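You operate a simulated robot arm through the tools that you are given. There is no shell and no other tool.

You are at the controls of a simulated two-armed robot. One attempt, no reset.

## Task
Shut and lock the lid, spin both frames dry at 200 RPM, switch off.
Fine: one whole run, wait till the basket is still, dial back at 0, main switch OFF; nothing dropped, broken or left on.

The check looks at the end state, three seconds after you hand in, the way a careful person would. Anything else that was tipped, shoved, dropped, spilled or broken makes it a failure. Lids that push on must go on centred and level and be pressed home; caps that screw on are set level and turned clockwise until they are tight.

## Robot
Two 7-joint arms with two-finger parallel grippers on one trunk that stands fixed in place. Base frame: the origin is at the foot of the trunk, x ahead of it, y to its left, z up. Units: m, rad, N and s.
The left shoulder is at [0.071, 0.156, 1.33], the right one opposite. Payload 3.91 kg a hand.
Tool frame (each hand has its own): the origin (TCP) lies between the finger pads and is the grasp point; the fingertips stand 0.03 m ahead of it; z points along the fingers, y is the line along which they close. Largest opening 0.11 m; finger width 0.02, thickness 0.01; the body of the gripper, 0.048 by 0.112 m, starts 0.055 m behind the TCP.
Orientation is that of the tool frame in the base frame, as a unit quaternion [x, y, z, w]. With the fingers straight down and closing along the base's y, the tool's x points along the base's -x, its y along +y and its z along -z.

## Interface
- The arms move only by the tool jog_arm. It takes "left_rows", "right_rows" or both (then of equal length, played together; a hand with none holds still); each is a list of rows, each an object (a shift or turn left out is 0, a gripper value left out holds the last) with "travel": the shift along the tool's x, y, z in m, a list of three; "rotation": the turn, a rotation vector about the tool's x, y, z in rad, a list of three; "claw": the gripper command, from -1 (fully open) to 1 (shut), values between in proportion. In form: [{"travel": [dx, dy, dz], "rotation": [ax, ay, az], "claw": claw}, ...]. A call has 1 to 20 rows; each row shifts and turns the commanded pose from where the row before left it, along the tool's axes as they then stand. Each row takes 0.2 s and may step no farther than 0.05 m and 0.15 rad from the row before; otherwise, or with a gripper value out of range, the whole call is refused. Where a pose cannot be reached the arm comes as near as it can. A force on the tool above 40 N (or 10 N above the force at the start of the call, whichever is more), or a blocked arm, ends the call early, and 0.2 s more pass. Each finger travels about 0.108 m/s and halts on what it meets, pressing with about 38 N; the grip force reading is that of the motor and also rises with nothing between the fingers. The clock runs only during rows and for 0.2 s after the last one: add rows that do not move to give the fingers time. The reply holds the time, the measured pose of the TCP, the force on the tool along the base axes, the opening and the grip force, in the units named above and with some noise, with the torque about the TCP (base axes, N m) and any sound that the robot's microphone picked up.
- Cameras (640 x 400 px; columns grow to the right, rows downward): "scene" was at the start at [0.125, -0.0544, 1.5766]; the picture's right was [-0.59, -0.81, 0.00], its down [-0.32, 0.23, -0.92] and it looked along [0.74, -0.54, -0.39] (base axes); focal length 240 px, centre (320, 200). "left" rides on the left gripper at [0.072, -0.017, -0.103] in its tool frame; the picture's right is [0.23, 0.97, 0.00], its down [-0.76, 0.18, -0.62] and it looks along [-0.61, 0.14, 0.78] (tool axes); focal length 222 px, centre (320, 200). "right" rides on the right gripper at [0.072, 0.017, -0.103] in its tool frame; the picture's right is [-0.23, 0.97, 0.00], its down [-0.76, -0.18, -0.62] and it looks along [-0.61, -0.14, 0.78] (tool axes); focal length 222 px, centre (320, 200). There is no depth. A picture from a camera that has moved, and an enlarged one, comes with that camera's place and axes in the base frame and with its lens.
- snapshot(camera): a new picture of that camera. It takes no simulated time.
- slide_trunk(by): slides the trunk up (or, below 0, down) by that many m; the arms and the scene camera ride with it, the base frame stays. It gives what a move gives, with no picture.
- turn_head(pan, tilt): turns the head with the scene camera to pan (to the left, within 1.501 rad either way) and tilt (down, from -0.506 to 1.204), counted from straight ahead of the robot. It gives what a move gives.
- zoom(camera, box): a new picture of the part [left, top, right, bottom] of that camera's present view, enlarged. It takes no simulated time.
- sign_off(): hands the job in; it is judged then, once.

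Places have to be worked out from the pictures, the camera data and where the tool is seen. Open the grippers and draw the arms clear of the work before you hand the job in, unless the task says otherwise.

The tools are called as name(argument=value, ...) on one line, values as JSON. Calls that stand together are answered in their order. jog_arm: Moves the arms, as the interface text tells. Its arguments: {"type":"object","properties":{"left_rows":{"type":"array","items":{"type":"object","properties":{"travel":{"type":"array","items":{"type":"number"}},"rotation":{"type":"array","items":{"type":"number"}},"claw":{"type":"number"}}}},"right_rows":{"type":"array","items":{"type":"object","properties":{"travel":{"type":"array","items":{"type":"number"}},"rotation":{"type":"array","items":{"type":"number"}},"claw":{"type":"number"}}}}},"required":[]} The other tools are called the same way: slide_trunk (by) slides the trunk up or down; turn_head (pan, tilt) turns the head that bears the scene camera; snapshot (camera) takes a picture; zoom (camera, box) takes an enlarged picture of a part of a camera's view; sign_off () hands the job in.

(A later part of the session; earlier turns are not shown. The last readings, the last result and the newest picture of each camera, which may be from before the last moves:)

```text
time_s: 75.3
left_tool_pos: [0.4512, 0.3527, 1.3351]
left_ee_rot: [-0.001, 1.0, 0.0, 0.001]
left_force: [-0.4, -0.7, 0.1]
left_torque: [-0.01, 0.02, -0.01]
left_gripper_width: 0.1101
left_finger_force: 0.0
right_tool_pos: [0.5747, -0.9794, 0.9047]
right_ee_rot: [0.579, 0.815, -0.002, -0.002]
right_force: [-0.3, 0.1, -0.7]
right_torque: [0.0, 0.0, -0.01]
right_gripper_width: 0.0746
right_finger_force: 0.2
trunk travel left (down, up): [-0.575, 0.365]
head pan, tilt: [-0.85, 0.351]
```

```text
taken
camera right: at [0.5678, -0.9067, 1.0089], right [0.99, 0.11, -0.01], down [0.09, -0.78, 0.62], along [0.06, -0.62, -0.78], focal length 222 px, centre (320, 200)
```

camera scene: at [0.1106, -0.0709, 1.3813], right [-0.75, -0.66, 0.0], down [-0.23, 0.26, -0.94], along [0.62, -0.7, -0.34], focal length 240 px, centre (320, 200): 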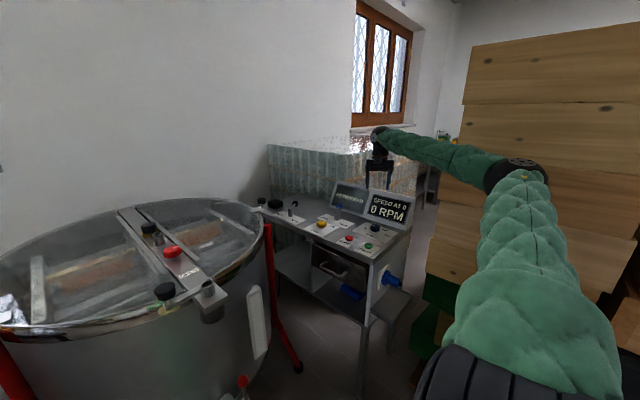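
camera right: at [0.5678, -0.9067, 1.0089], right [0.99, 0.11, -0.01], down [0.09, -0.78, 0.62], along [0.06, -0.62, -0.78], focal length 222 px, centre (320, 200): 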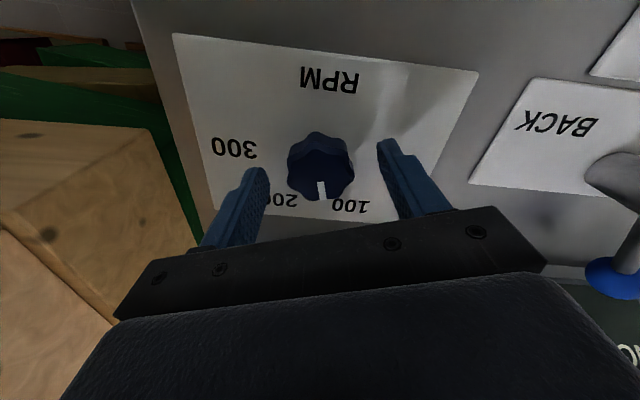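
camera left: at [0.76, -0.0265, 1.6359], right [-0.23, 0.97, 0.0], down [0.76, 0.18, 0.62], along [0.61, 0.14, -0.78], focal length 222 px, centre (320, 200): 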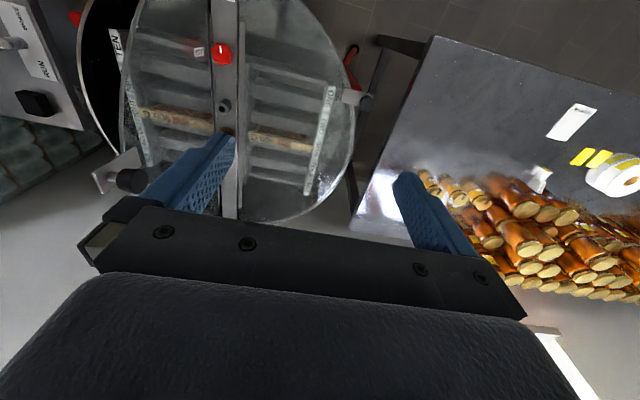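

The pointer is at about -18° (near 130 RPM). I grip and turn another 0.8 rad to bring it to 200.

jog_arm(right_rows=[{"claw": 1}, {"claw": 1}, {"claw": 1}, {"rotation": [0, 0, 0.1]}, {"rotation": [0, 0, 0.1]}])

jog_arm(right_rows=[{"rotation": [0, 0, 0.1]}, {"rotation": [0, 0, 0.1]}, {"rotation": [0, 0, 0.1]}])

jog_arm(right_rows=[{"rotation": [0, 0, 0.1]}, {"rotation": [0, 0, 0.1]}, {"rotation": [0, 0, 0.1]}])

snapshot(camera="right")

```text
time_s: 76.5
left_tool_pos: [0.4503, 0.352, 1.3349]
left_ee_rot: [-0.001, 1.0, 0.0, 0.0]
left_force: [-0.2, 0.4, 0.0]
left_torque: [0.0, 0.01, 0.03]
left_gripper_width: 0.1098
left_finger_force: 0.0
right_tool_pos: [0.574, -0.9803, 0.9058]
right_ee_rot: [0.659, 0.752, -0.002, -0.003]
right_force: [-4.4, -2.2, 3.0]
right_torque: [1.1, -0.42, 0.0]
right_gripper_width: 0.0412
right_finger_force: 45.2
trunk travel left (down, up): [-0.575, 0.365]
head pan, tilt: [-0.85, 0.351]
```

```text
time_s: 77.3
left_tool_pos: [0.4505, 0.3519, 1.3343]
left_ee_rot: [-0.001, 1.0, 0.0, 0.0]
left_force: [-0.6, 0.5, -0.2]
left_torque: [-0.06, 0.01, -0.02]
left_gripper_width: 0.1099
left_finger_force: 0.1
right_tool_pos: [0.5737, -0.9795, 0.9049]
right_ee_rot: [0.763, 0.646, -0.003, -0.004]
right_force: [-3.0, 4.1, -1.6]
right_torque: [-0.15, -1.07, 0.0]
right_gripper_width: 0.0415
right_finger_force: 45.0
trunk travel left (down, up): [-0.575, 0.365]
head pan, tilt: [-0.85, 0.351]
```

```text
time_s: 78.1
left_tool_pos: [0.4504, 0.3523, 1.3346]
left_ee_rot: [-0.001, 1.0, 0.0, 0.0]
left_force: [0.2, -0.1, -0.6]
left_torque: [0.03, 0.04, -0.01]
left_gripper_width: 0.11
left_finger_force: 0.0
right_tool_pos: [0.5755, -0.979, 0.906]
right_ee_rot: [0.852, 0.523, -0.003, -0.003]
right_force: [2.4, -2.5, -1.9]
right_torque: [0.47, -0.79, 0.0]
right_gripper_width: 0.0417
right_finger_force: 44.9
trunk travel left (down, up): [-0.575, 0.365]
head pan, tilt: [-0.85, 0.351]
```

```text
taken
camera right: at [0.6235, -0.9237, 1.0084], right [0.77, -0.64, -0.01], down [-0.5, -0.6, 0.63], along [-0.41, -0.48, -0.78], focal length 222 px, centre (320, 200)
```

right: 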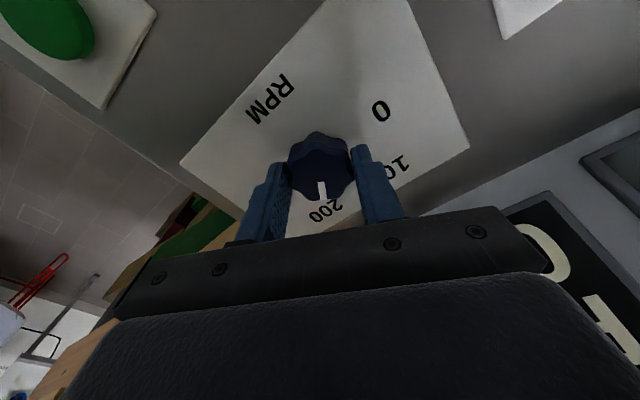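

The pointer now lines up with the 200 label (about +30°). I release, lift, and move the hand aside to read the display.

jog_arm(right_rows=[{"claw": -0.36}, {"claw": -0.36}, {"claw": -0.36}, {"travel": [0, 0, -0.03]}, {"travel": [0, 0, -0.04]}, {"travel": [0, 0, -0.04]}, {"travel": [0, 0, -0.04]}, {"rotation": [0, 0, -0.13]}, {"rotation": [0, 0, -0.13]}, {"rotation": [0, 0, -0.13]}, {"rotation": [0, 0, -0.13]}, {"rotation": [0, 0, -0.13]}, {"rotation": [0, 0, -0.13]}, {"rotation": [0, 0, -0.13]}])

snapshot(camera="right")

zoom(camera="scene", box=[310, 160, 450, 270])

```text
time_s: 81.1
left_tool_pos: [0.4499, 0.3514, 1.3346]
left_ee_rot: [-0.001, 1.0, 0.0, 0.0]
left_force: [-0.2, 0.4, 0.2]
left_torque: [0.04, 0.02, 0.02]
left_gripper_width: 0.1099
left_finger_force: 0.0
right_tool_pos: [0.5767, -0.9796, 1.0539]
right_ee_rot: [0.533, 0.846, -0.002, -0.003]
right_force: [1.1, -0.4, -0.6]
right_torque: [-0.04, 0.01, -0.03]
right_gripper_width: 0.0748
right_finger_force: 0.0
trunk travel left (down, up): [-0.575, 0.365]
head pan, tilt: [-0.85, 0.351]
```

```text
taken
camera right: at [0.5609, -0.9078, 1.1583], right [0.98, 0.21, -0.01], down [0.17, -0.76, 0.62], along [0.13, -0.61, -0.78], focal length 222 px, centre (320, 200)
```

right: 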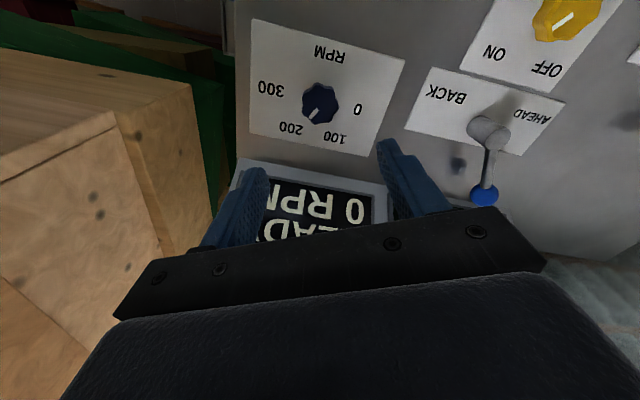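

```text
3.64 times, centred on (380, 215) of scene
camera zoom: at [0.1114, -0.0696, 1.3812], right [-0.75, -0.66, 0.0], down [-0.23, 0.26, -0.94], along [0.62, -0.71, -0.34], focal length 873 px, centre (102, 146)
```

zoom: 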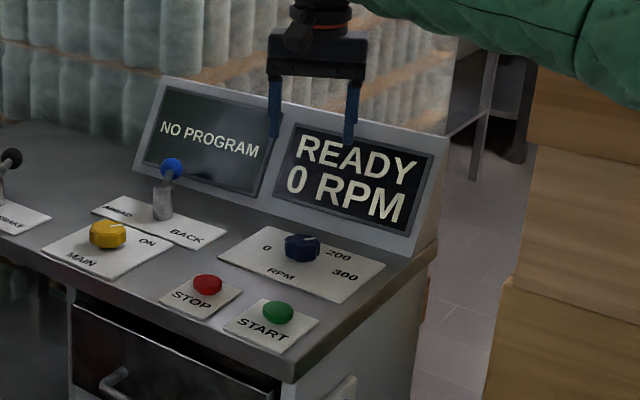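

The display says "READY / 0 RPM". I zoom on the dial pointer to judge how close to 200 it is.

zoom(camera="right", box=[240, 50, 400, 160])

```text
3.64 times, centred on (320, 105) of right
camera zoom: at [0.5609, -0.9078, 1.1583], right [0.98, 0.21, -0.01], down [0.17, -0.76, 0.62], along [0.13, -0.61, -0.78], focal length 808 px, centre (320, 546)
```

zoom: 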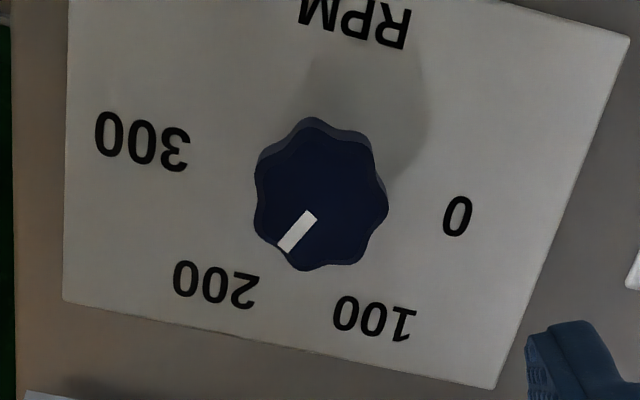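

The pointer sits at about 29°, very nearly 200. Everything is in order (lid locked, RUN, AHEAD, MAIN ON, READY), so I close the fingers and go over the green START button at about (0.523, -0.84).

jog_arm(right_rows=[{"travel": [0.0373, 0.003, 0], "claw": 1}, {"travel": [0.0373, 0.003, 0]}, {"travel": [0.0373, 0.003, 0]}, {"travel": [0.0373, 0.003, 0]}, {"travel": [0, 0, 0.03]}])

snapshot(camera="right")

zoom(camera="scene", box=[310, 160, 450, 270])

```text
time_s: 82.3
left_tool_pos: [0.4517, 0.3496, 1.3345]
left_ee_rot: [-0.001, 1.0, 0.001, 0.0]
left_force: [0.3, -1.3, 0.2]
left_torque: [0.01, -0.03, 0.02]
left_gripper_width: 0.1096
left_finger_force: 0.0
right_tool_pos: [0.5227, -0.8414, 1.0238]
right_ee_rot: [0.534, 0.846, -0.001, -0.004]
right_force: [-0.4, 0.9, -0.2]
right_torque: [0.04, -0.01, 0.0]
right_gripper_width: 0.0
right_finger_force: 37.6
trunk travel left (down, up): [-0.575, 0.365]
head pan, tilt: [-0.85, 0.351]
```

```text
taken
camera right: at [0.5075, -0.7696, 1.1274], right [0.98, 0.21, -0.01], down [0.17, -0.77, 0.62], along [0.13, -0.61, -0.78], focal length 222 px, centre (320, 200)
```

right: 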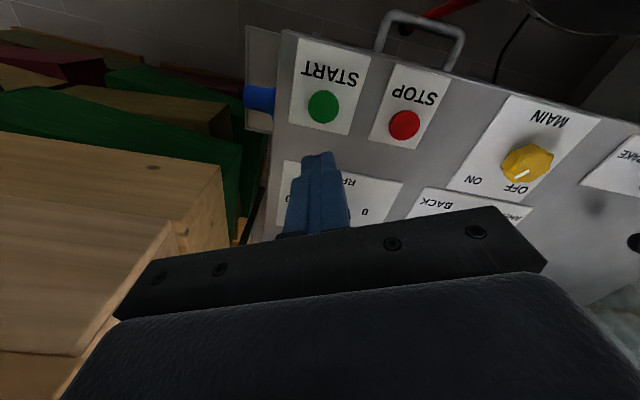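

```text
3.64 times, centred on (380, 215) of scene
camera zoom: at [0.1121, -0.0714, 1.3811], right [-0.75, -0.66, 0.0], down [-0.23, 0.26, -0.94], along [0.62, -0.71, -0.35], focal length 873 px, centre (102, 146)
```

zoom: 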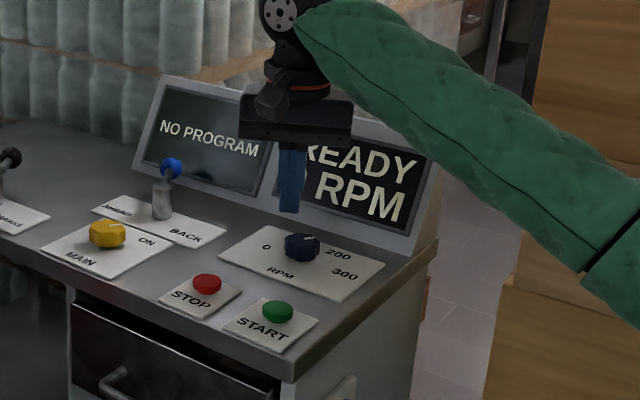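

START is right below the fingertips. I descend to about 2 cm above it.

jog_arm(right_rows=[{"travel": [0.0009, 0.0027, 0.03]}, {"travel": [0, 0, 0.03]}, {"travel": [0, 0, 0.025]}])

zoom(camera="scene", box=[330, 190, 430, 270])

snapshot(camera="right")

```text
time_s: 83.1
left_tool_pos: [0.451, 0.3524, 1.3355]
left_ee_rot: [-0.001, 1.0, 0.0, 0.0]
left_force: [0.3, 0.5, 0.2]
left_torque: [0.05, -0.03, 0.03]
left_gripper_width: 0.1097
left_finger_force: 0.0
right_tool_pos: [0.5234, -0.8383, 0.9408]
right_ee_rot: [0.535, 0.845, -0.001, -0.003]
right_force: [-0.8, 0.4, -0.4]
right_torque: [-0.03, 0.04, -0.03]
right_gripper_width: 0.0
right_finger_force: 38.3
trunk travel left (down, up): [-0.575, 0.365]
head pan, tilt: [-0.85, 0.351]
```

```text
5.00 times, centred on (380, 230) of scene
camera zoom: at [0.1118, -0.0698, 1.3812], right [-0.75, -0.66, 0.0], down [-0.23, 0.26, -0.94], along [0.62, -0.71, -0.34], focal length 1200 px, centre (20, 50)
```

zoom: 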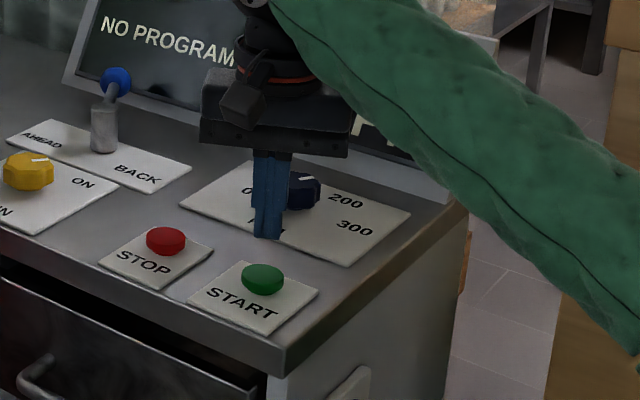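

```text
taken
camera right: at [0.5091, -0.767, 1.0447], right [0.98, 0.21, -0.01], down [0.17, -0.76, 0.62], along [0.13, -0.61, -0.78], focal length 222 px, centre (320, 200)
```

right: 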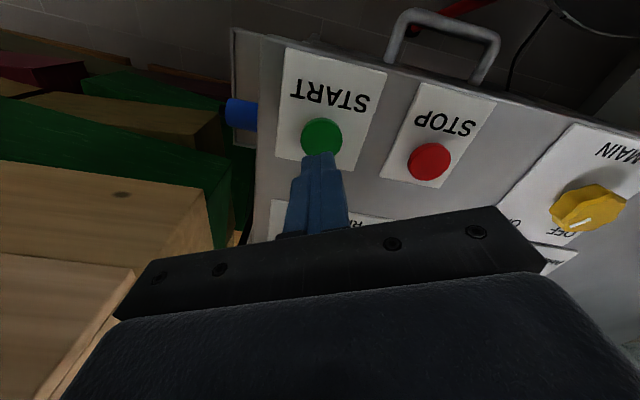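

The tips hang right over START. I press down in small steps.

jog_arm(right_rows=[{"travel": [0, 0, 0.015]}, {"travel": [0, 0, 0.008]}, {"travel": [0, 0, 0.006]}, {"travel": [0, 0, 0.005]}])

zoom(camera="scene", box=[310, 160, 450, 270])

```text
time_s: 84.1
left_tool_pos: [0.4504, 0.3524, 1.3338]
left_ee_rot: [-0.001, 1.0, 0.0, 0.0]
left_force: [0.2, -0.1, 0.6]
left_torque: [0.0, -0.03, -0.01]
left_gripper_width: 0.1099
left_finger_force: 0.0
right_tool_pos: [0.5239, -0.8372, 0.906]
right_ee_rot: [0.535, 0.845, -0.002, -0.003]
right_force: [0.4, -0.7, -0.1]
right_torque: [0.0, 0.0, -0.01]
right_gripper_width: 0.0
right_finger_force: 38.2
trunk travel left (down, up): [-0.575, 0.365]
head pan, tilt: [-0.85, 0.351]
```

```text
3.64 times, centred on (380, 215) of scene
camera zoom: at [0.1113, -0.0695, 1.3813], right [-0.75, -0.66, 0.0], down [-0.23, 0.26, -0.94], along [0.62, -0.71, -0.34], focal length 873 px, centre (102, 146)
```

zoom: 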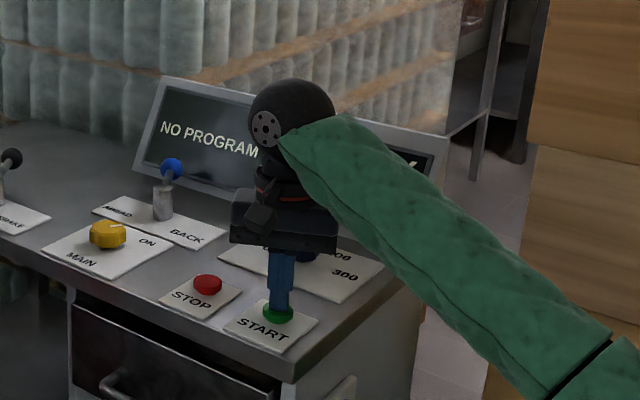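

The tips are just at the button's top. I push a few millimetres further.

jog_arm(right_rows=[{"travel": [0, 0, 0.003]}, {"travel": [0, 0, 0.003]}])

zoom(camera="scene", box=[310, 160, 450, 270])

```text
time_s: 84.7
left_tool_pos: [0.4498, 0.3537, 1.3347]
left_ee_rot: [-0.001, 1.0, 0.0, 0.0]
left_force: [0.6, 0.3, 0.5]
left_torque: [0.05, 0.0, 0.0]
left_gripper_width: 0.11
left_finger_force: 0.1
right_tool_pos: [0.5239, -0.8375, 0.9026]
right_ee_rot: [0.535, 0.845, -0.003, -0.003]
right_force: [-3.8, 3.6, 7.7]
right_torque: [0.09, 0.1, -0.04]
right_gripper_width: 0.0002
right_finger_force: 37.7
trunk travel left (down, up): [-0.575, 0.365]
head pan, tilt: [-0.85, 0.351]
heard: click
```

```text
3.64 times, centred on (380, 215) of scene
camera zoom: at [0.1108, -0.0686, 1.3814], right [-0.75, -0.66, 0.0], down [-0.23, 0.26, -0.94], along [0.62, -0.71, -0.34], focal length 873 px, centre (102, 146)
```

zoom: 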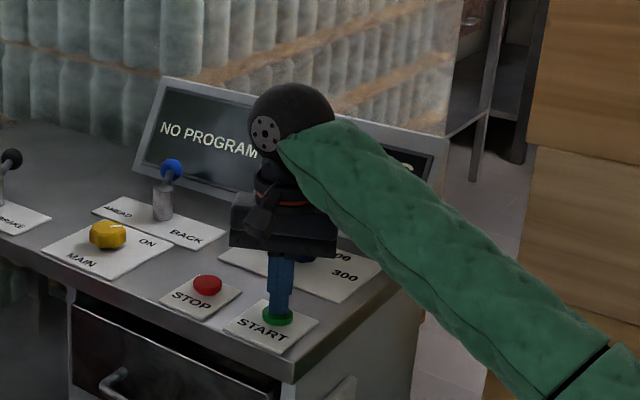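

A click: START is pressed (7.7 N). I lift off the button and draw the hand up and to the robot side so the display can be read.

jog_arm(right_rows=[{"travel": [0, 0, -0.03]}, {"travel": [0, 0, -0.04]}, {"travel": [0, 0, -0.04]}, {"travel": [0, 0, -0.04]}, {"travel": [0.03, -0.03, 0]}, {"travel": [0.03, -0.03, 0]}])

snapshot(camera="scene")

zoom(camera="scene", box=[310, 160, 450, 270])

```text
time_s: 86.1
left_tool_pos: [0.4495, 0.3543, 1.335]
left_ee_rot: [-0.001, 1.0, -0.001, 0.0]
left_force: [-0.4, 0.1, -0.2]
left_torque: [-0.01, -0.02, 0.03]
left_gripper_width: 0.1101
left_finger_force: 0.1
right_tool_pos: [0.4456, -0.8112, 1.0514]
right_ee_rot: [0.534, 0.845, 0.0, -0.001]
right_force: [0.8, 0.3, -3.9]
right_torque: [-0.01, 0.01, -0.01]
right_gripper_width: 0.0
right_finger_force: 38.1
trunk travel left (down, up): [-0.575, 0.365]
head pan, tilt: [-0.85, 0.351]
```

```text
taken
camera scene: at [0.1109, -0.069, 1.3812], right [-0.75, -0.66, 0.0], down [-0.23, 0.26, -0.94], along [0.62, -0.7, -0.34], focal length 240 px, centre (320, 200)
```

scene: 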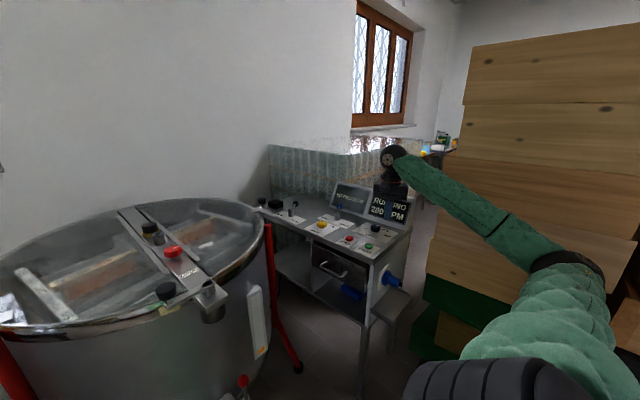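

```text
3.64 times, centred on (380, 215) of scene
camera zoom: at [0.1109, -0.069, 1.3812], right [-0.75, -0.66, 0.0], down [-0.23, 0.26, -0.94], along [0.62, -0.7, -0.34], focal length 873 px, centre (102, 146)
```

zoom: 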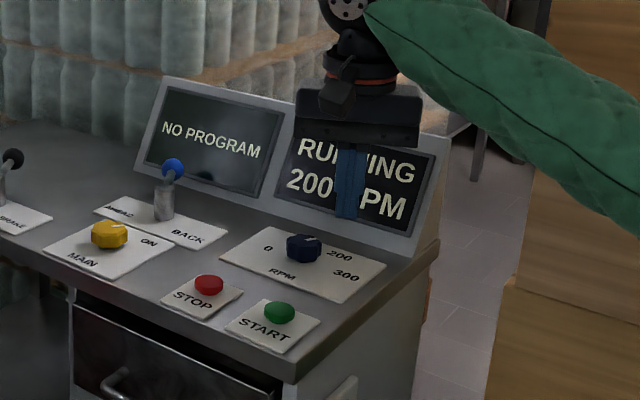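

The display reads "RUNNING 200 RPM" (partly hidden). I raise the hand out of the line of sight to read it clearly and watch the run.

jog_arm(right_rows=[{"travel": [0, 0, -0.045]}, {"travel": [0, 0, -0.045]}, {"travel": [0, 0, -0.045]}])

zoom(camera="scene", box=[320, 170, 430, 250])

zoom(camera="scene", box=[0, 180, 280, 400])

```text
time_s: 86.9
left_tool_pos: [0.4514, 0.3506, 1.3338]
left_ee_rot: [0.0, 1.0, 0.0, 0.0]
left_force: [-0.5, 0.5, -0.9]
left_torque: [0.05, -0.02, 0.05]
left_gripper_width: 0.1101
left_finger_force: 0.0
right_tool_pos: [0.4662, -0.8104, 1.1343]
right_ee_rot: [0.535, 0.845, 0.003, 0.003]
right_force: [0.0, 0.2, -0.1]
right_torque: [-0.01, -0.02, 0.0]
right_gripper_width: 0.0
right_finger_force: 38.1
right hand out of reach, approached as far as the arm can: row 2, 3
trunk travel left (down, up): [-0.575, 0.365]
head pan, tilt: [-0.85, 0.351]
```

```text
5.00 times, centred on (375, 210) of scene
camera zoom: at [0.1117, -0.0699, 1.3811], right [-0.75, -0.66, 0.0], down [-0.23, 0.26, -0.94], along [0.62, -0.71, -0.34], focal length 1200 px, centre (45, 150)
```

zoom: 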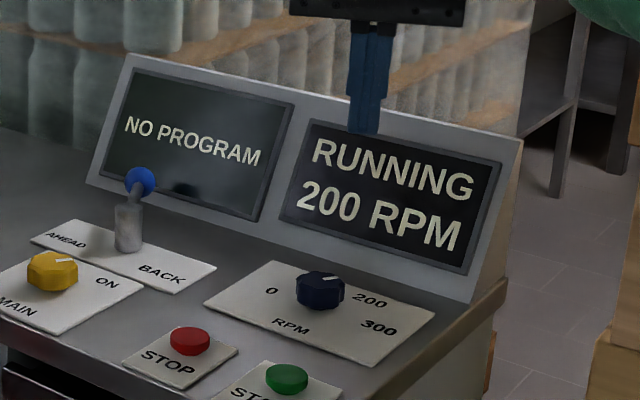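

```text
1.82 times, centred on (140, 290) of scene
camera zoom: at [0.1117, -0.0699, 1.3811], right [-0.75, -0.66, 0.0], down [-0.23, 0.26, -0.94], along [0.62, -0.71, -0.34], focal length 436 px, centre (647, 36)
```

zoom: 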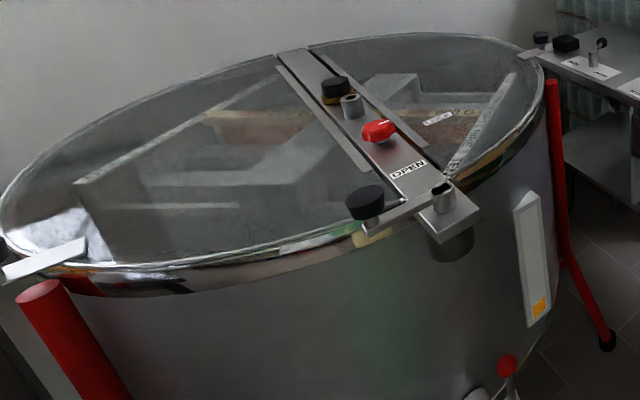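

It is running at exactly 200 RPM, and some honey shows at the bottom of the sight glass. I wait and watch the frames, the sight glass and the display.

jog_arm(right_rows=[{}, {}, {}, {}, {}, {}, {}, {}, {}, {}, {}, {}, {}, {}, {}, {}, {}, {}, {}, {}])

zoom(camera="scene", box=[0, 180, 280, 400])

zoom(camera="scene", box=[320, 170, 430, 250])

```text
time_s: 91.1
left_tool_pos: [0.4504, 0.352, 1.3343]
left_ee_rot: [-0.001, 1.0, 0.0, 0.0]
left_force: [-0.1, 0.4, -0.3]
left_torque: [-0.01, 0.01, -0.02]
left_gripper_width: 0.1099
left_finger_force: 0.1
right_tool_pos: [0.4658, -0.8101, 1.1334]
right_ee_rot: [0.534, 0.845, 0.003, 0.004]
right_force: [0.1, -0.2, 0.0]
right_torque: [-0.02, 0.01, -0.01]
right_gripper_width: 0.0
right_finger_force: 37.7
trunk travel left (down, up): [-0.575, 0.365]
head pan, tilt: [-0.85, 0.351]
```

```text
1.82 times, centred on (140, 290) of scene
camera zoom: at [0.1113, -0.0695, 1.3812], right [-0.75, -0.66, 0.0], down [-0.23, 0.26, -0.94], along [0.62, -0.71, -0.34], focal length 436 px, centre (647, 36)
```

zoom: 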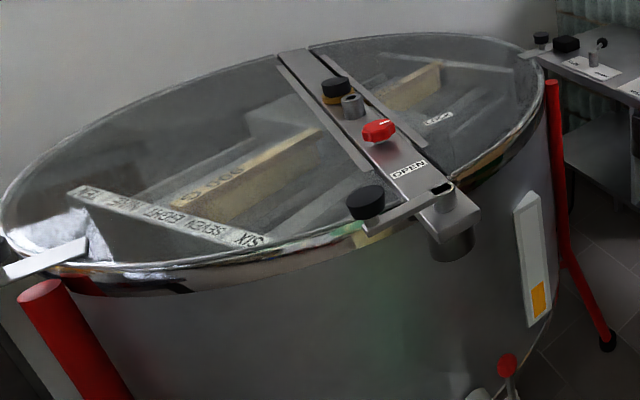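

```text
5.00 times, centred on (375, 210) of scene
camera zoom: at [0.1113, -0.0695, 1.3812], right [-0.75, -0.66, 0.0], down [-0.23, 0.26, -0.94], along [0.62, -0.71, -0.34], focal length 1200 px, centre (45, 150)
```

zoom: 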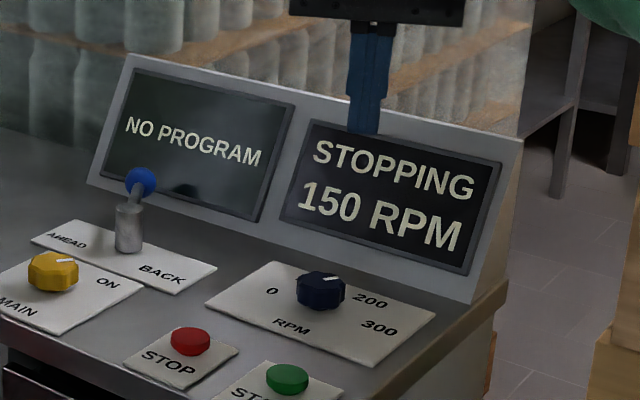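

The machine ends its run by itself: "STOPPING 150 RPM". I keep waiting until the basket is still.

jog_arm(right_rows=[{}, {}, {}, {}, {}, {}, {}, {}, {}, {}, {}, {}, {}, {}, {}, {}, {}, {}, {}, {}])

zoom(camera="scene", box=[0, 180, 280, 400])

zoom(camera="scene", box=[320, 170, 430, 250])

```text
time_s: 95.3
left_tool_pos: [0.4507, 0.3516, 1.3351]
left_ee_rot: [0.0, 1.0, 0.0, 0.0]
left_force: [-0.6, 1.1, -0.5]
left_torque: [-0.01, 0.02, -0.02]
left_gripper_width: 0.1098
left_finger_force: 0.0
right_tool_pos: [0.4668, -0.8099, 1.1343]
right_ee_rot: [0.534, 0.845, 0.003, 0.004]
right_force: [0.6, 0.9, 0.4]
right_torque: [-0.03, -0.03, 0.0]
right_gripper_width: 0.0
right_finger_force: 37.8
trunk travel left (down, up): [-0.575, 0.365]
head pan, tilt: [-0.85, 0.351]
```

```text
1.82 times, centred on (140, 290) of scene
camera zoom: at [0.1113, -0.0695, 1.3812], right [-0.75, -0.66, 0.0], down [-0.23, 0.26, -0.94], along [0.62, -0.71, -0.34], focal length 436 px, centre (647, 36)
```

zoom: 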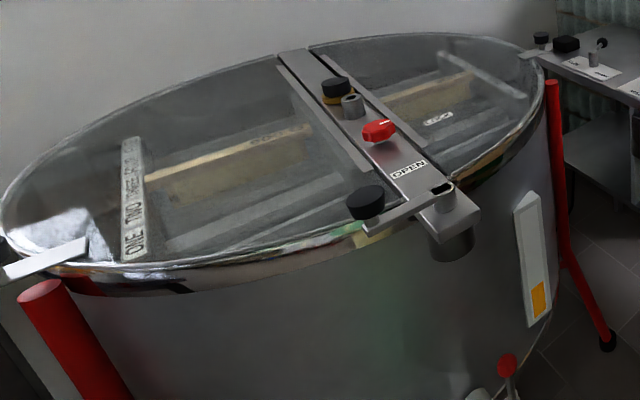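

```text
5.00 times, centred on (375, 210) of scene
camera zoom: at [0.1113, -0.0695, 1.3812], right [-0.75, -0.66, 0.0], down [-0.23, 0.26, -0.94], along [0.62, -0.71, -0.34], focal length 1200 px, centre (45, 150)
```

zoom: 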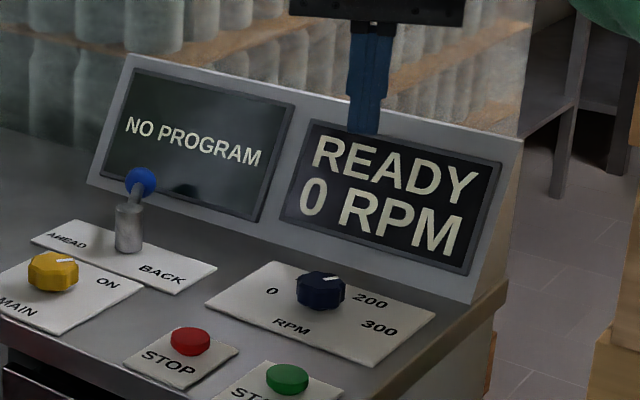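

Now "READY / 0 RPM". I check that the basket is really still and read the frames' labels.

zoom(camera="scene", box=[50, 210, 150, 290])

zoom(camera="scene", box=[140, 195, 270, 270])

zoom(camera="scene", box=[200, 270, 300, 400])

zoom(camera="left", box=[0, 0, 640, 400])

```text
5.00 times, centred on (100, 250) of scene
camera zoom: at [0.1113, -0.0695, 1.3812], right [-0.75, -0.66, 0.0], down [-0.23, 0.26, -0.94], along [0.62, -0.71, -0.34], focal length 1200 px, centre (1420, -50)
```

zoom: 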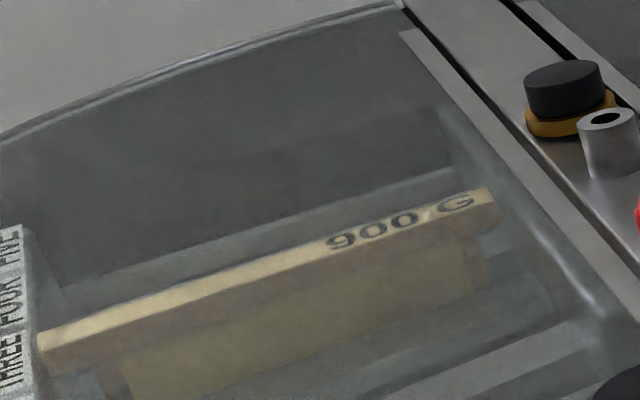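

```text
4.92 times, centred on (205, 232) of scene
camera zoom: at [0.1113, -0.0695, 1.3812], right [-0.75, -0.66, 0.0], down [-0.23, 0.26, -0.94], along [0.62, -0.71, -0.34], focal length 1181 px, centre (886, 40)
```

zoom: 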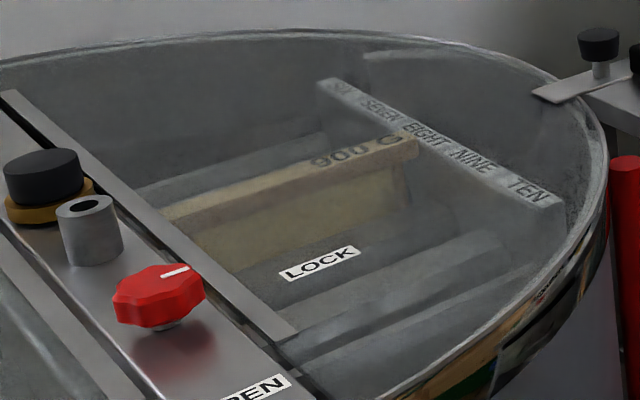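

```text
3.08 times, centred on (250, 335) of scene
camera zoom: at [0.1113, -0.0695, 1.3812], right [-0.75, -0.66, 0.0], down [-0.23, 0.26, -0.94], along [0.62, -0.71, -0.34], focal length 738 px, centre (535, -215)
```

zoom: 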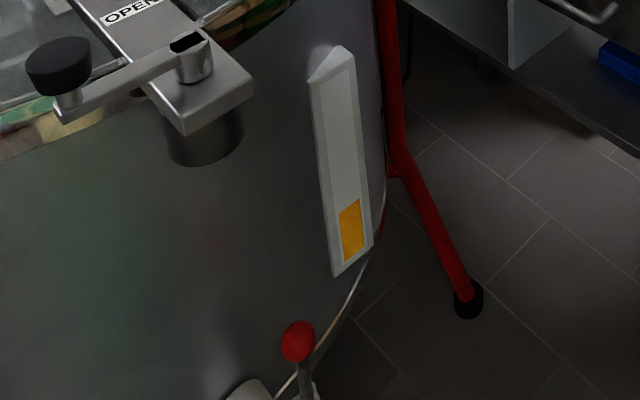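

```text
1.00 times, centred on (320, 200) of left (not enlarged: the box is as wide or as high as the picture)
camera zoom: at [0.3784, 0.3356, 1.4373], right [-0.23, 0.97, 0.0], down [0.76, 0.18, 0.62], along [0.61, 0.14, -0.78], focal length 222 px, centre (320, 200)
```

zoom: 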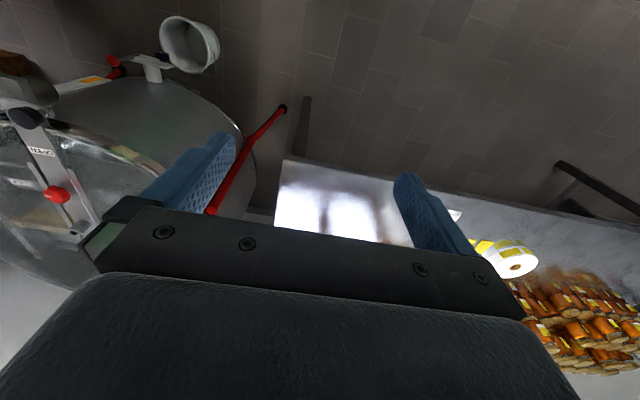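

The run is complete: both combs are pale and empty, honey stands in the sight glass, and the display shows 0 RPM. Now the dial goes back to 0: I return above the dial, open to 7.5 cm and pre-turn the hand clockwise for a counter-clockwise stroke.

jog_arm(right_rows=[{"travel": [-0.04, 0.0049, 0.0168], "claw": -0.36}, {"travel": [-0.04, 0.0049, 0.0168]}, {"travel": [-0.04, 0.0049, 0.0168]}, {"travel": [-0.04, 0.0049, 0.0168]}, {"travel": [-0.04, 0.0049, 0.0168]}, {"rotation": [0, 0, 0.125]}, {"rotation": [0, 0, 0.125]}, {"rotation": [0, 0, 0.125]}, {"rotation": [0, 0, 0.125]}, {"rotation": [0, 0, 0.125]}, {"rotation": [0, 0, 0.125]}, {"rotation": [0, 0, 0.125]}])

snapshot(camera="right")

zoom(camera="scene", box=[0, 180, 280, 400])

```text
time_s: 97.9
left_tool_pos: [0.4512, 0.3525, 1.3347]
left_ee_rot: [-0.001, 1.0, 0.0, 0.0]
left_force: [0.2, 0.2, -0.2]
left_torque: [0.0, -0.01, 0.02]
left_gripper_width: 0.1101
left_finger_force: 0.1
right_tool_pos: [0.5736, -0.9798, 1.0526]
right_ee_rot: [0.843, 0.539, -0.004, -0.002]
right_force: [-1.1, 0.8, 0.4]
right_torque: [-0.01, -0.01, -0.01]
right_gripper_width: 0.0748
right_finger_force: 0.0
trunk travel left (down, up): [-0.575, 0.365]
head pan, tilt: [-0.85, 0.351]
```

```text
taken
camera right: at [0.6213, -0.9211, 1.1552], right [0.79, -0.62, -0.01], down [-0.48, -0.62, 0.63], along [-0.39, -0.49, -0.78], focal length 222 px, centre (320, 200)
```

right: 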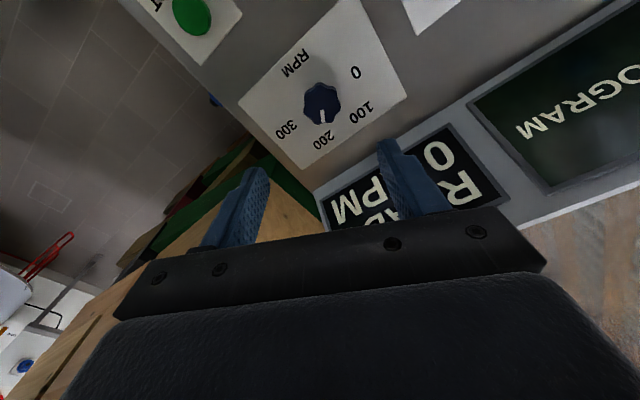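

```text
1.82 times, centred on (140, 290) of scene
camera zoom: at [0.1115, -0.0694, 1.3812], right [-0.75, -0.66, 0.0], down [-0.23, 0.26, -0.94], along [0.62, -0.71, -0.34], focal length 436 px, centre (647, 36)
```

zoom: 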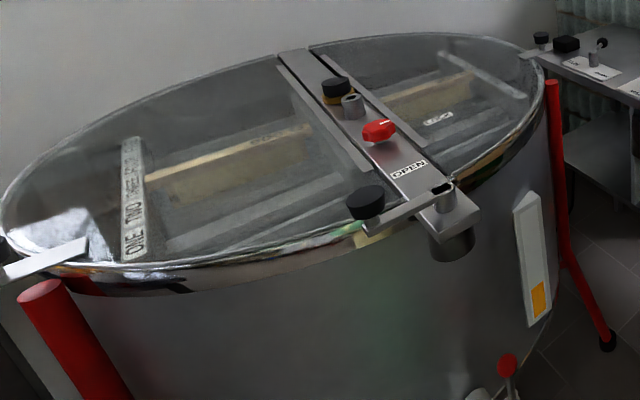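

The basket hasn't moved since, so it is still. I descend around the dial at the known centre and grip.

jog_arm(right_rows=[{"travel": [0, 0, 0.04]}, {"travel": [0, 0, 0.04]}, {"travel": [0, 0, 0.04]}, {"travel": [0, 0, 0.02]}, {"travel": [0, 0, 0.006]}])

snapshot(camera="right")

```text
time_s: 99.1
left_tool_pos: [0.4507, 0.3516, 1.3354]
left_ee_rot: [-0.001, 1.0, 0.0, 0.0]
left_force: [-0.9, 0.2, -0.3]
left_torque: [-0.01, 0.02, -0.01]
left_gripper_width: 0.1098
left_finger_force: 0.1
right_tool_pos: [0.5736, -0.9801, 0.906]
right_ee_rot: [0.842, 0.539, -0.003, -0.001]
right_force: [-0.3, 0.8, 0.4]
right_torque: [-0.01, -0.03, -0.01]
right_gripper_width: 0.0746
right_finger_force: 0.0
trunk travel left (down, up): [-0.575, 0.365]
head pan, tilt: [-0.85, 0.351]
```

```text
taken
camera right: at [0.62, -0.9216, 1.0099], right [0.79, -0.61, -0.01], down [-0.47, -0.62, 0.63], along [-0.39, -0.49, -0.78], focal length 222 px, centre (320, 200)
```

right: 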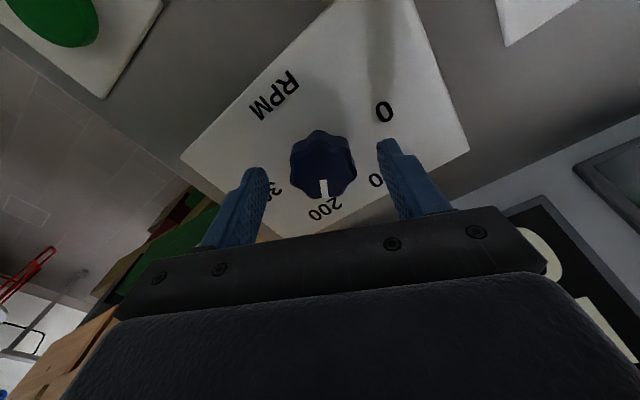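

The dial sits centred between the fingers. I grip it and turn counter-clockwise in small batches.

jog_arm(right_rows=[{"travel": [0, 0.001, 0], "claw": 1}, {"claw": 1}, {"claw": 1}, {"rotation": [0, 0, -0.1]}, {"rotation": [0, 0, -0.1]}])

jog_arm(right_rows=[{"rotation": [0, 0, -0.1]}, {"rotation": [0, 0, -0.1]}, {"rotation": [0, 0, -0.1]}])

snapshot(camera="right")

```text
time_s: 100.3
left_tool_pos: [0.4511, 0.3503, 1.335]
left_ee_rot: [-0.001, 1.0, 0.0, 0.0]
left_force: [-0.6, 0.2, -0.4]
left_torque: [0.02, -0.04, -0.02]
left_gripper_width: 0.1102
left_finger_force: 0.0
right_tool_pos: [0.575, -0.9804, 0.9066]
right_ee_rot: [0.784, 0.621, -0.003, -0.002]
right_force: [2.2, -7.5, 1.5]
right_torque: [-1.28, -0.52, -0.02]
right_gripper_width: 0.0414
right_finger_force: 44.8
trunk travel left (down, up): [-0.575, 0.365]
head pan, tilt: [-0.85, 0.351]
```

```text
time_s: 101.1
left_tool_pos: [0.451, 0.3511, 1.3346]
left_ee_rot: [-0.001, 1.0, 0.0, -0.001]
left_force: [-0.4, -0.1, 0.0]
left_torque: [-0.01, 0.01, 0.02]
left_gripper_width: 0.11
left_finger_force: 0.0
right_tool_pos: [0.5749, -0.9801, 0.9063]
right_ee_rot: [0.681, 0.732, -0.002, -0.002]
right_force: [6.9, -17.5, 10.0]
right_torque: [-1.2, -0.6, 0.0]
right_gripper_width: 0.0414
right_finger_force: 44.7
trunk travel left (down, up): [-0.575, 0.365]
head pan, tilt: [-0.85, 0.351]
```

```text
taken
camera right: at [0.5871, -0.9074, 1.0098], right [0.99, -0.16, -0.01], down [-0.12, -0.77, 0.62], along [-0.1, -0.62, -0.78], focal length 222 px, centre (320, 200)
```

right: 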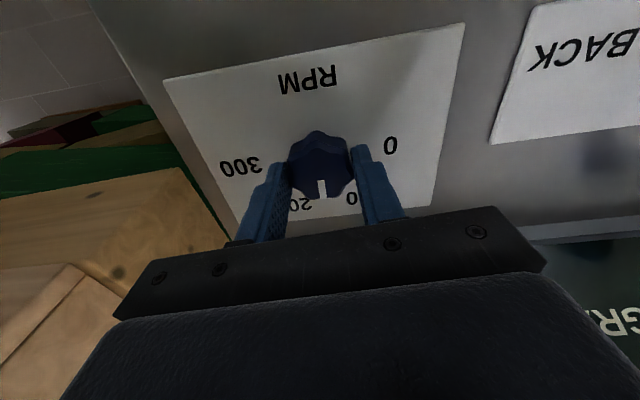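

Side force rose to 18 N toward -y; I shift 1.5 mm that way and continue counter-clockwise.

jog_arm(right_rows=[{"travel": [-0.0015, 0, 0]}, {"rotation": [0, 0, -0.1]}, {"rotation": [0, 0, -0.1]}])

jog_arm(right_rows=[{"rotation": [0, 0, -0.1]}, {"rotation": [0, 0, -0.1]}])

snapshot(camera="right")

```text
time_s: 101.9
left_tool_pos: [0.4507, 0.3519, 1.3344]
left_ee_rot: [0.0, 1.0, 0.0, 0.001]
left_force: [0.9, 0.2, -0.5]
left_torque: [0.03, -0.03, -0.01]
left_gripper_width: 0.1099
left_finger_force: 0.0
right_tool_pos: [0.5743, -0.9799, 0.9066]
right_ee_rot: [0.605, 0.796, -0.003, -0.002]
right_force: [8.9, -12.3, 12.4]
right_torque: [-0.4, -0.35, 0.04]
right_gripper_width: 0.0416
right_finger_force: 44.7
trunk travel left (down, up): [-0.575, 0.365]
head pan, tilt: [-0.85, 0.351]
```

```text
time_s: 102.5
left_tool_pos: [0.4512, 0.3525, 1.3345]
left_ee_rot: [-0.001, 1.0, 0.0, 0.0]
left_force: [0.4, 0.5, -0.2]
left_torque: [0.02, -0.01, 0.0]
left_gripper_width: 0.1098
left_finger_force: 0.0
right_tool_pos: [0.5758, -0.9802, 0.9061]
right_ee_rot: [0.524, 0.852, -0.002, -0.003]
right_force: [10.9, -7.7, 14.8]
right_torque: [-0.76, -1.1, -0.02]
right_gripper_width: 0.0415
right_finger_force: 45.4
trunk travel left (down, up): [-0.575, 0.365]
head pan, tilt: [-0.85, 0.351]
```

```text
taken
camera right: at [0.5574, -0.9086, 1.01], right [0.97, 0.24, -0.01], down [0.19, -0.76, 0.62], along [0.14, -0.61, -0.78], focal length 222 px, centre (320, 200)
```

right: 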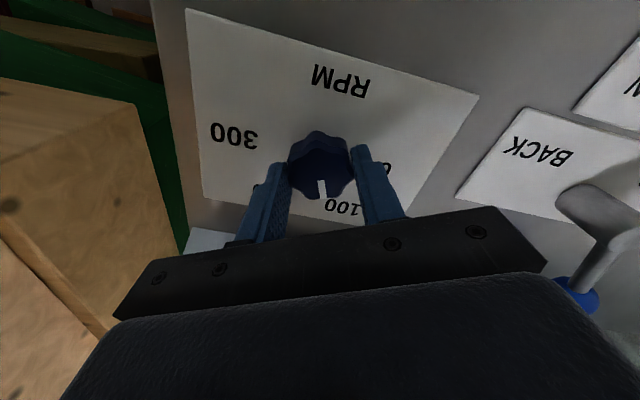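

The dial has come back about 50°, roughly to the 115 RPM mark. I release, wind the hand clockwise 0.9 rad with open fingers, and regrip for the last stroke to 0.

jog_arm(right_rows=[{"claw": -0.36}, {"claw": -0.36}, {"claw": -0.36}, {"rotation": [0, 0, 0.13]}, {"rotation": [0, 0, 0.13]}, {"rotation": [0, 0, 0.13]}, {"rotation": [0, 0, 0.13]}, {"rotation": [0, 0, 0.13]}, {"rotation": [0, 0, 0.13]}, {"rotation": [0, 0, 0.13]}])

snapshot(camera="right")

```text
time_s: 104.7
left_tool_pos: [0.4515, 0.3516, 1.3343]
left_ee_rot: [-0.002, 1.0, -0.001, 0.0]
left_force: [0.3, -0.8, 0.6]
left_torque: [-0.04, 0.0, 0.01]
left_gripper_width: 0.1101
left_finger_force: 0.2
right_tool_pos: [0.5733, -0.9815, 0.9043]
right_ee_rot: [0.846, 0.534, -0.003, -0.002]
right_force: [-0.2, 0.6, -0.8]
right_torque: [0.04, 0.0, -0.02]
right_gripper_width: 0.0751
right_finger_force: 0.1
trunk travel left (down, up): [-0.575, 0.365]
head pan, tilt: [-0.85, 0.351]
```

```text
taken
camera right: at [0.6214, -0.9243, 1.0084], right [0.78, -0.62, -0.01], down [-0.48, -0.61, 0.63], along [-0.4, -0.49, -0.78], focal length 222 px, centre (320, 200)
```

right: 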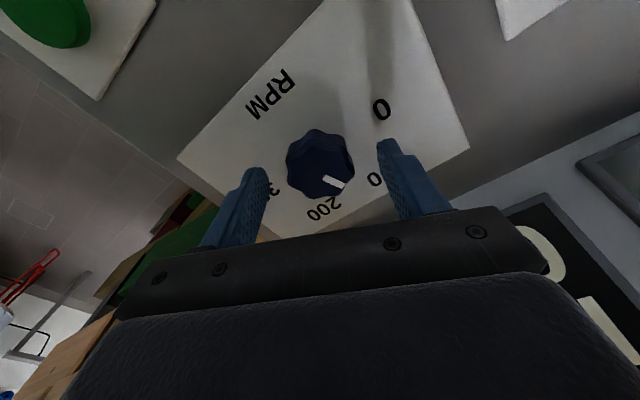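

jog_arm(right_rows=[{"travel": [0.0018, 0.0005, -0.001], "claw": 1}, {"claw": 1}, {"claw": 1}, {"rotation": [0, 0, -0.1]}, {"rotation": [0, 0, -0.1]}, {"rotation": [0, 0, -0.1]}])

jog_arm(right_rows=[{"rotation": [0, 0, -0.1]}, {"rotation": [0, 0, -0.1]}, {"rotation": [0, 0, -0.1]}])

snapshot(camera="right")

```text
time_s: 106.1
left_tool_pos: [0.4505, 0.3504, 1.3359]
left_ee_rot: [-0.001, 1.0, 0.001, 0.0]
left_force: [-0.6, -0.5, 0.1]
left_torque: [-0.01, 0.01, -0.02]
left_gripper_width: 0.1103
left_finger_force: 0.0
right_tool_pos: [0.5745, -0.9802, 0.9059]
right_ee_rot: [0.756, 0.655, -0.002, -0.002]
right_force: [-4.9, -14.9, -3.0]
right_torque: [-1.24, 0.05, 0.0]
right_gripper_width: 0.0414
right_finger_force: 45.5
trunk travel left (down, up): [-0.575, 0.365]
head pan, tilt: [-0.85, 0.351]
```

```text
time_s: 106.9
left_tool_pos: [0.4505, 0.3521, 1.3357]
left_ee_rot: [-0.001, 1.0, 0.001, 0.0]
left_force: [0.2, 0.4, 0.1]
left_torque: [0.02, -0.05, 0.0]
left_gripper_width: 0.1098
left_finger_force: 0.0
right_tool_pos: [0.5744, -0.9806, 0.9056]
right_ee_rot: [0.649, 0.761, -0.002, -0.004]
right_force: [-3.1, -13.7, -1.6]
right_torque: [-1.14, -0.53, 0.02]
right_gripper_width: 0.0417
right_finger_force: 44.9
trunk travel left (down, up): [-0.575, 0.365]
head pan, tilt: [-0.85, 0.351]
```

```text
taken
camera right: at [0.5807, -0.9072, 1.0095], right [1.0, -0.07, -0.01], down [-0.05, -0.78, 0.62], along [-0.05, -0.62, -0.78], focal length 222 px, centre (320, 200)
```

right: 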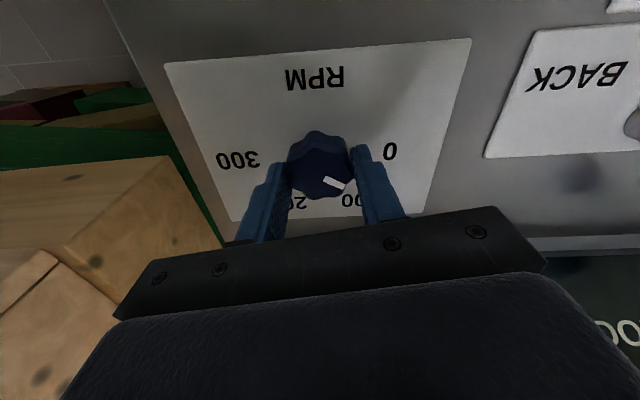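

Good progress, pointer near 60 RPM. I continue toward 0, shifting 1 mm with the side force.

jog_arm(right_rows=[{"travel": [-0.001, 0, 0], "rotation": [0, 0, -0.1]}, {"rotation": [0, 0, -0.1]}, {"rotation": [0, 0, -0.1]}])

jog_arm(right_rows=[{"rotation": [0, 0, -0.1]}, {"rotation": [0, 0, -0.1]}])

snapshot(camera="right")

zoom(camera="scene", box=[320, 170, 430, 250])

```text
time_s: 107.7
left_tool_pos: [0.4515, 0.35, 1.3351]
left_ee_rot: [-0.001, 1.0, 0.001, 0.001]
left_force: [0.1, -0.5, 0.0]
left_torque: [-0.05, 0.01, -0.02]
left_gripper_width: 0.11
left_finger_force: 0.0
right_tool_pos: [0.5748, -0.9794, 0.9058]
right_ee_rot: [0.527, 0.85, -0.002, -0.005]
right_force: [-5.3, -0.3, -9.4]
right_torque: [-0.63, -0.64, -0.01]
right_gripper_width: 0.0413
right_finger_force: 45.4
trunk travel left (down, up): [-0.575, 0.365]
head pan, tilt: [-0.85, 0.351]
```

```text
time_s: 108.3
left_tool_pos: [0.4498, 0.3528, 1.3342]
left_ee_rot: [-0.001, 1.0, 0.0, 0.0]
left_force: [-0.2, -0.6, -0.1]
left_torque: [0.0, 0.01, -0.02]
left_gripper_width: 0.11
left_finger_force: 0.1
right_tool_pos: [0.5762, -0.98, 0.9056]
right_ee_rot: [0.44, 0.898, -0.001, -0.004]
right_force: [-13.4, 11.6, -13.8]
right_torque: [0.31, -0.19, -0.04]
right_gripper_width: 0.0414
right_finger_force: 45.1
trunk travel left (down, up): [-0.575, 0.365]
head pan, tilt: [-0.85, 0.351]
```

```text
taken
camera right: at [0.5447, -0.914, 1.0099], right [0.91, 0.42, -0.01], down [0.33, -0.71, 0.62], along [0.25, -0.56, -0.79], focal length 222 px, centre (320, 200)
```

right: 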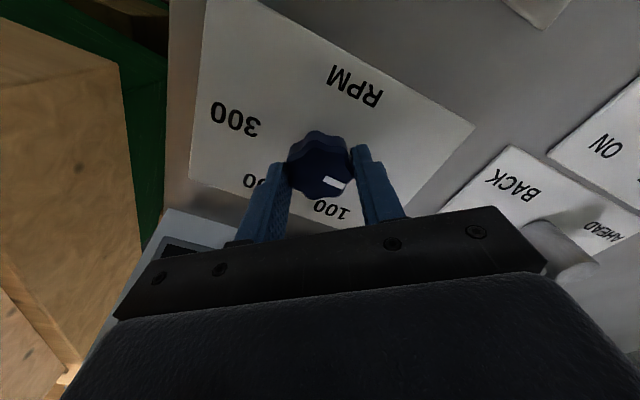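

```text
5.00 times, centred on (375, 210) of scene
camera zoom: at [0.1111, -0.07, 1.3811], right [-0.75, -0.66, 0.0], down [-0.23, 0.26, -0.94], along [0.62, -0.71, -0.34], focal length 1200 px, centre (45, 150)
```

zoom: 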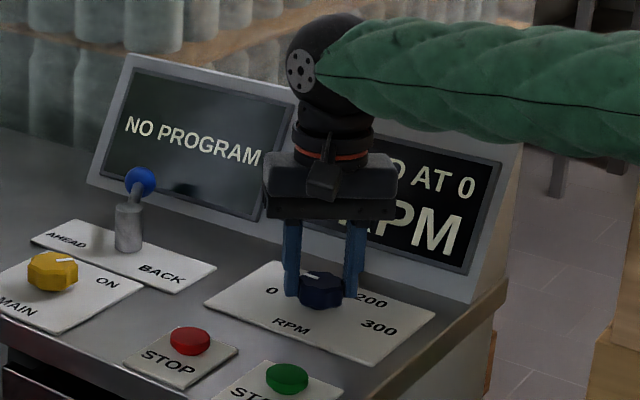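

The display shows "SPEED AT 0" again. I nudge a bit further to feel the zero end stop.

jog_arm(right_rows=[{"travel": [0.0005, -0.001, 0], "rotation": [0, 0, -0.06]}, {"rotation": [0, 0, -0.05]}])

snapshot(camera="right")

```text
time_s: 108.9
left_tool_pos: [0.4508, 0.3506, 1.3344]
left_ee_rot: [-0.001, 1.0, 0.001, 0.0]
left_force: [-0.2, -0.5, 0.1]
left_torque: [0.01, -0.01, -0.01]
left_gripper_width: 0.1104
left_finger_force: 0.1
right_tool_pos: [0.576, -0.9811, 0.9065]
right_ee_rot: [0.389, 0.921, -0.002, -0.004]
right_force: [-7.3, 8.5, -15.7]
right_torque: [0.48, 0.05, -0.53]
right_gripper_width: 0.0414
right_finger_force: 44.1
trunk travel left (down, up): [-0.575, 0.365]
head pan, tilt: [-0.85, 0.351]
```

```text
taken
camera right: at [0.538, -0.9183, 1.01], right [0.86, 0.51, -0.01], down [0.41, -0.67, 0.62], along [0.31, -0.53, -0.79], focal length 222 px, centre (320, 200)
```

right: 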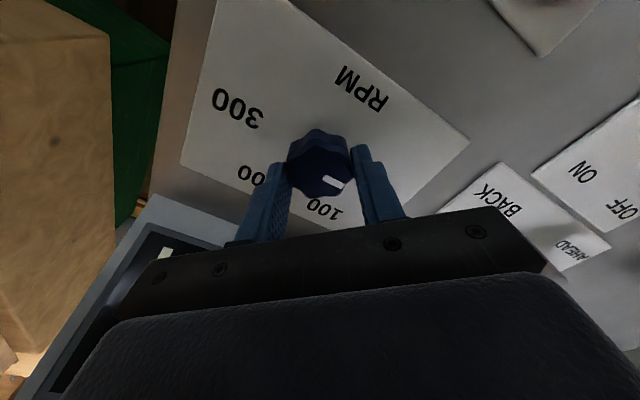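

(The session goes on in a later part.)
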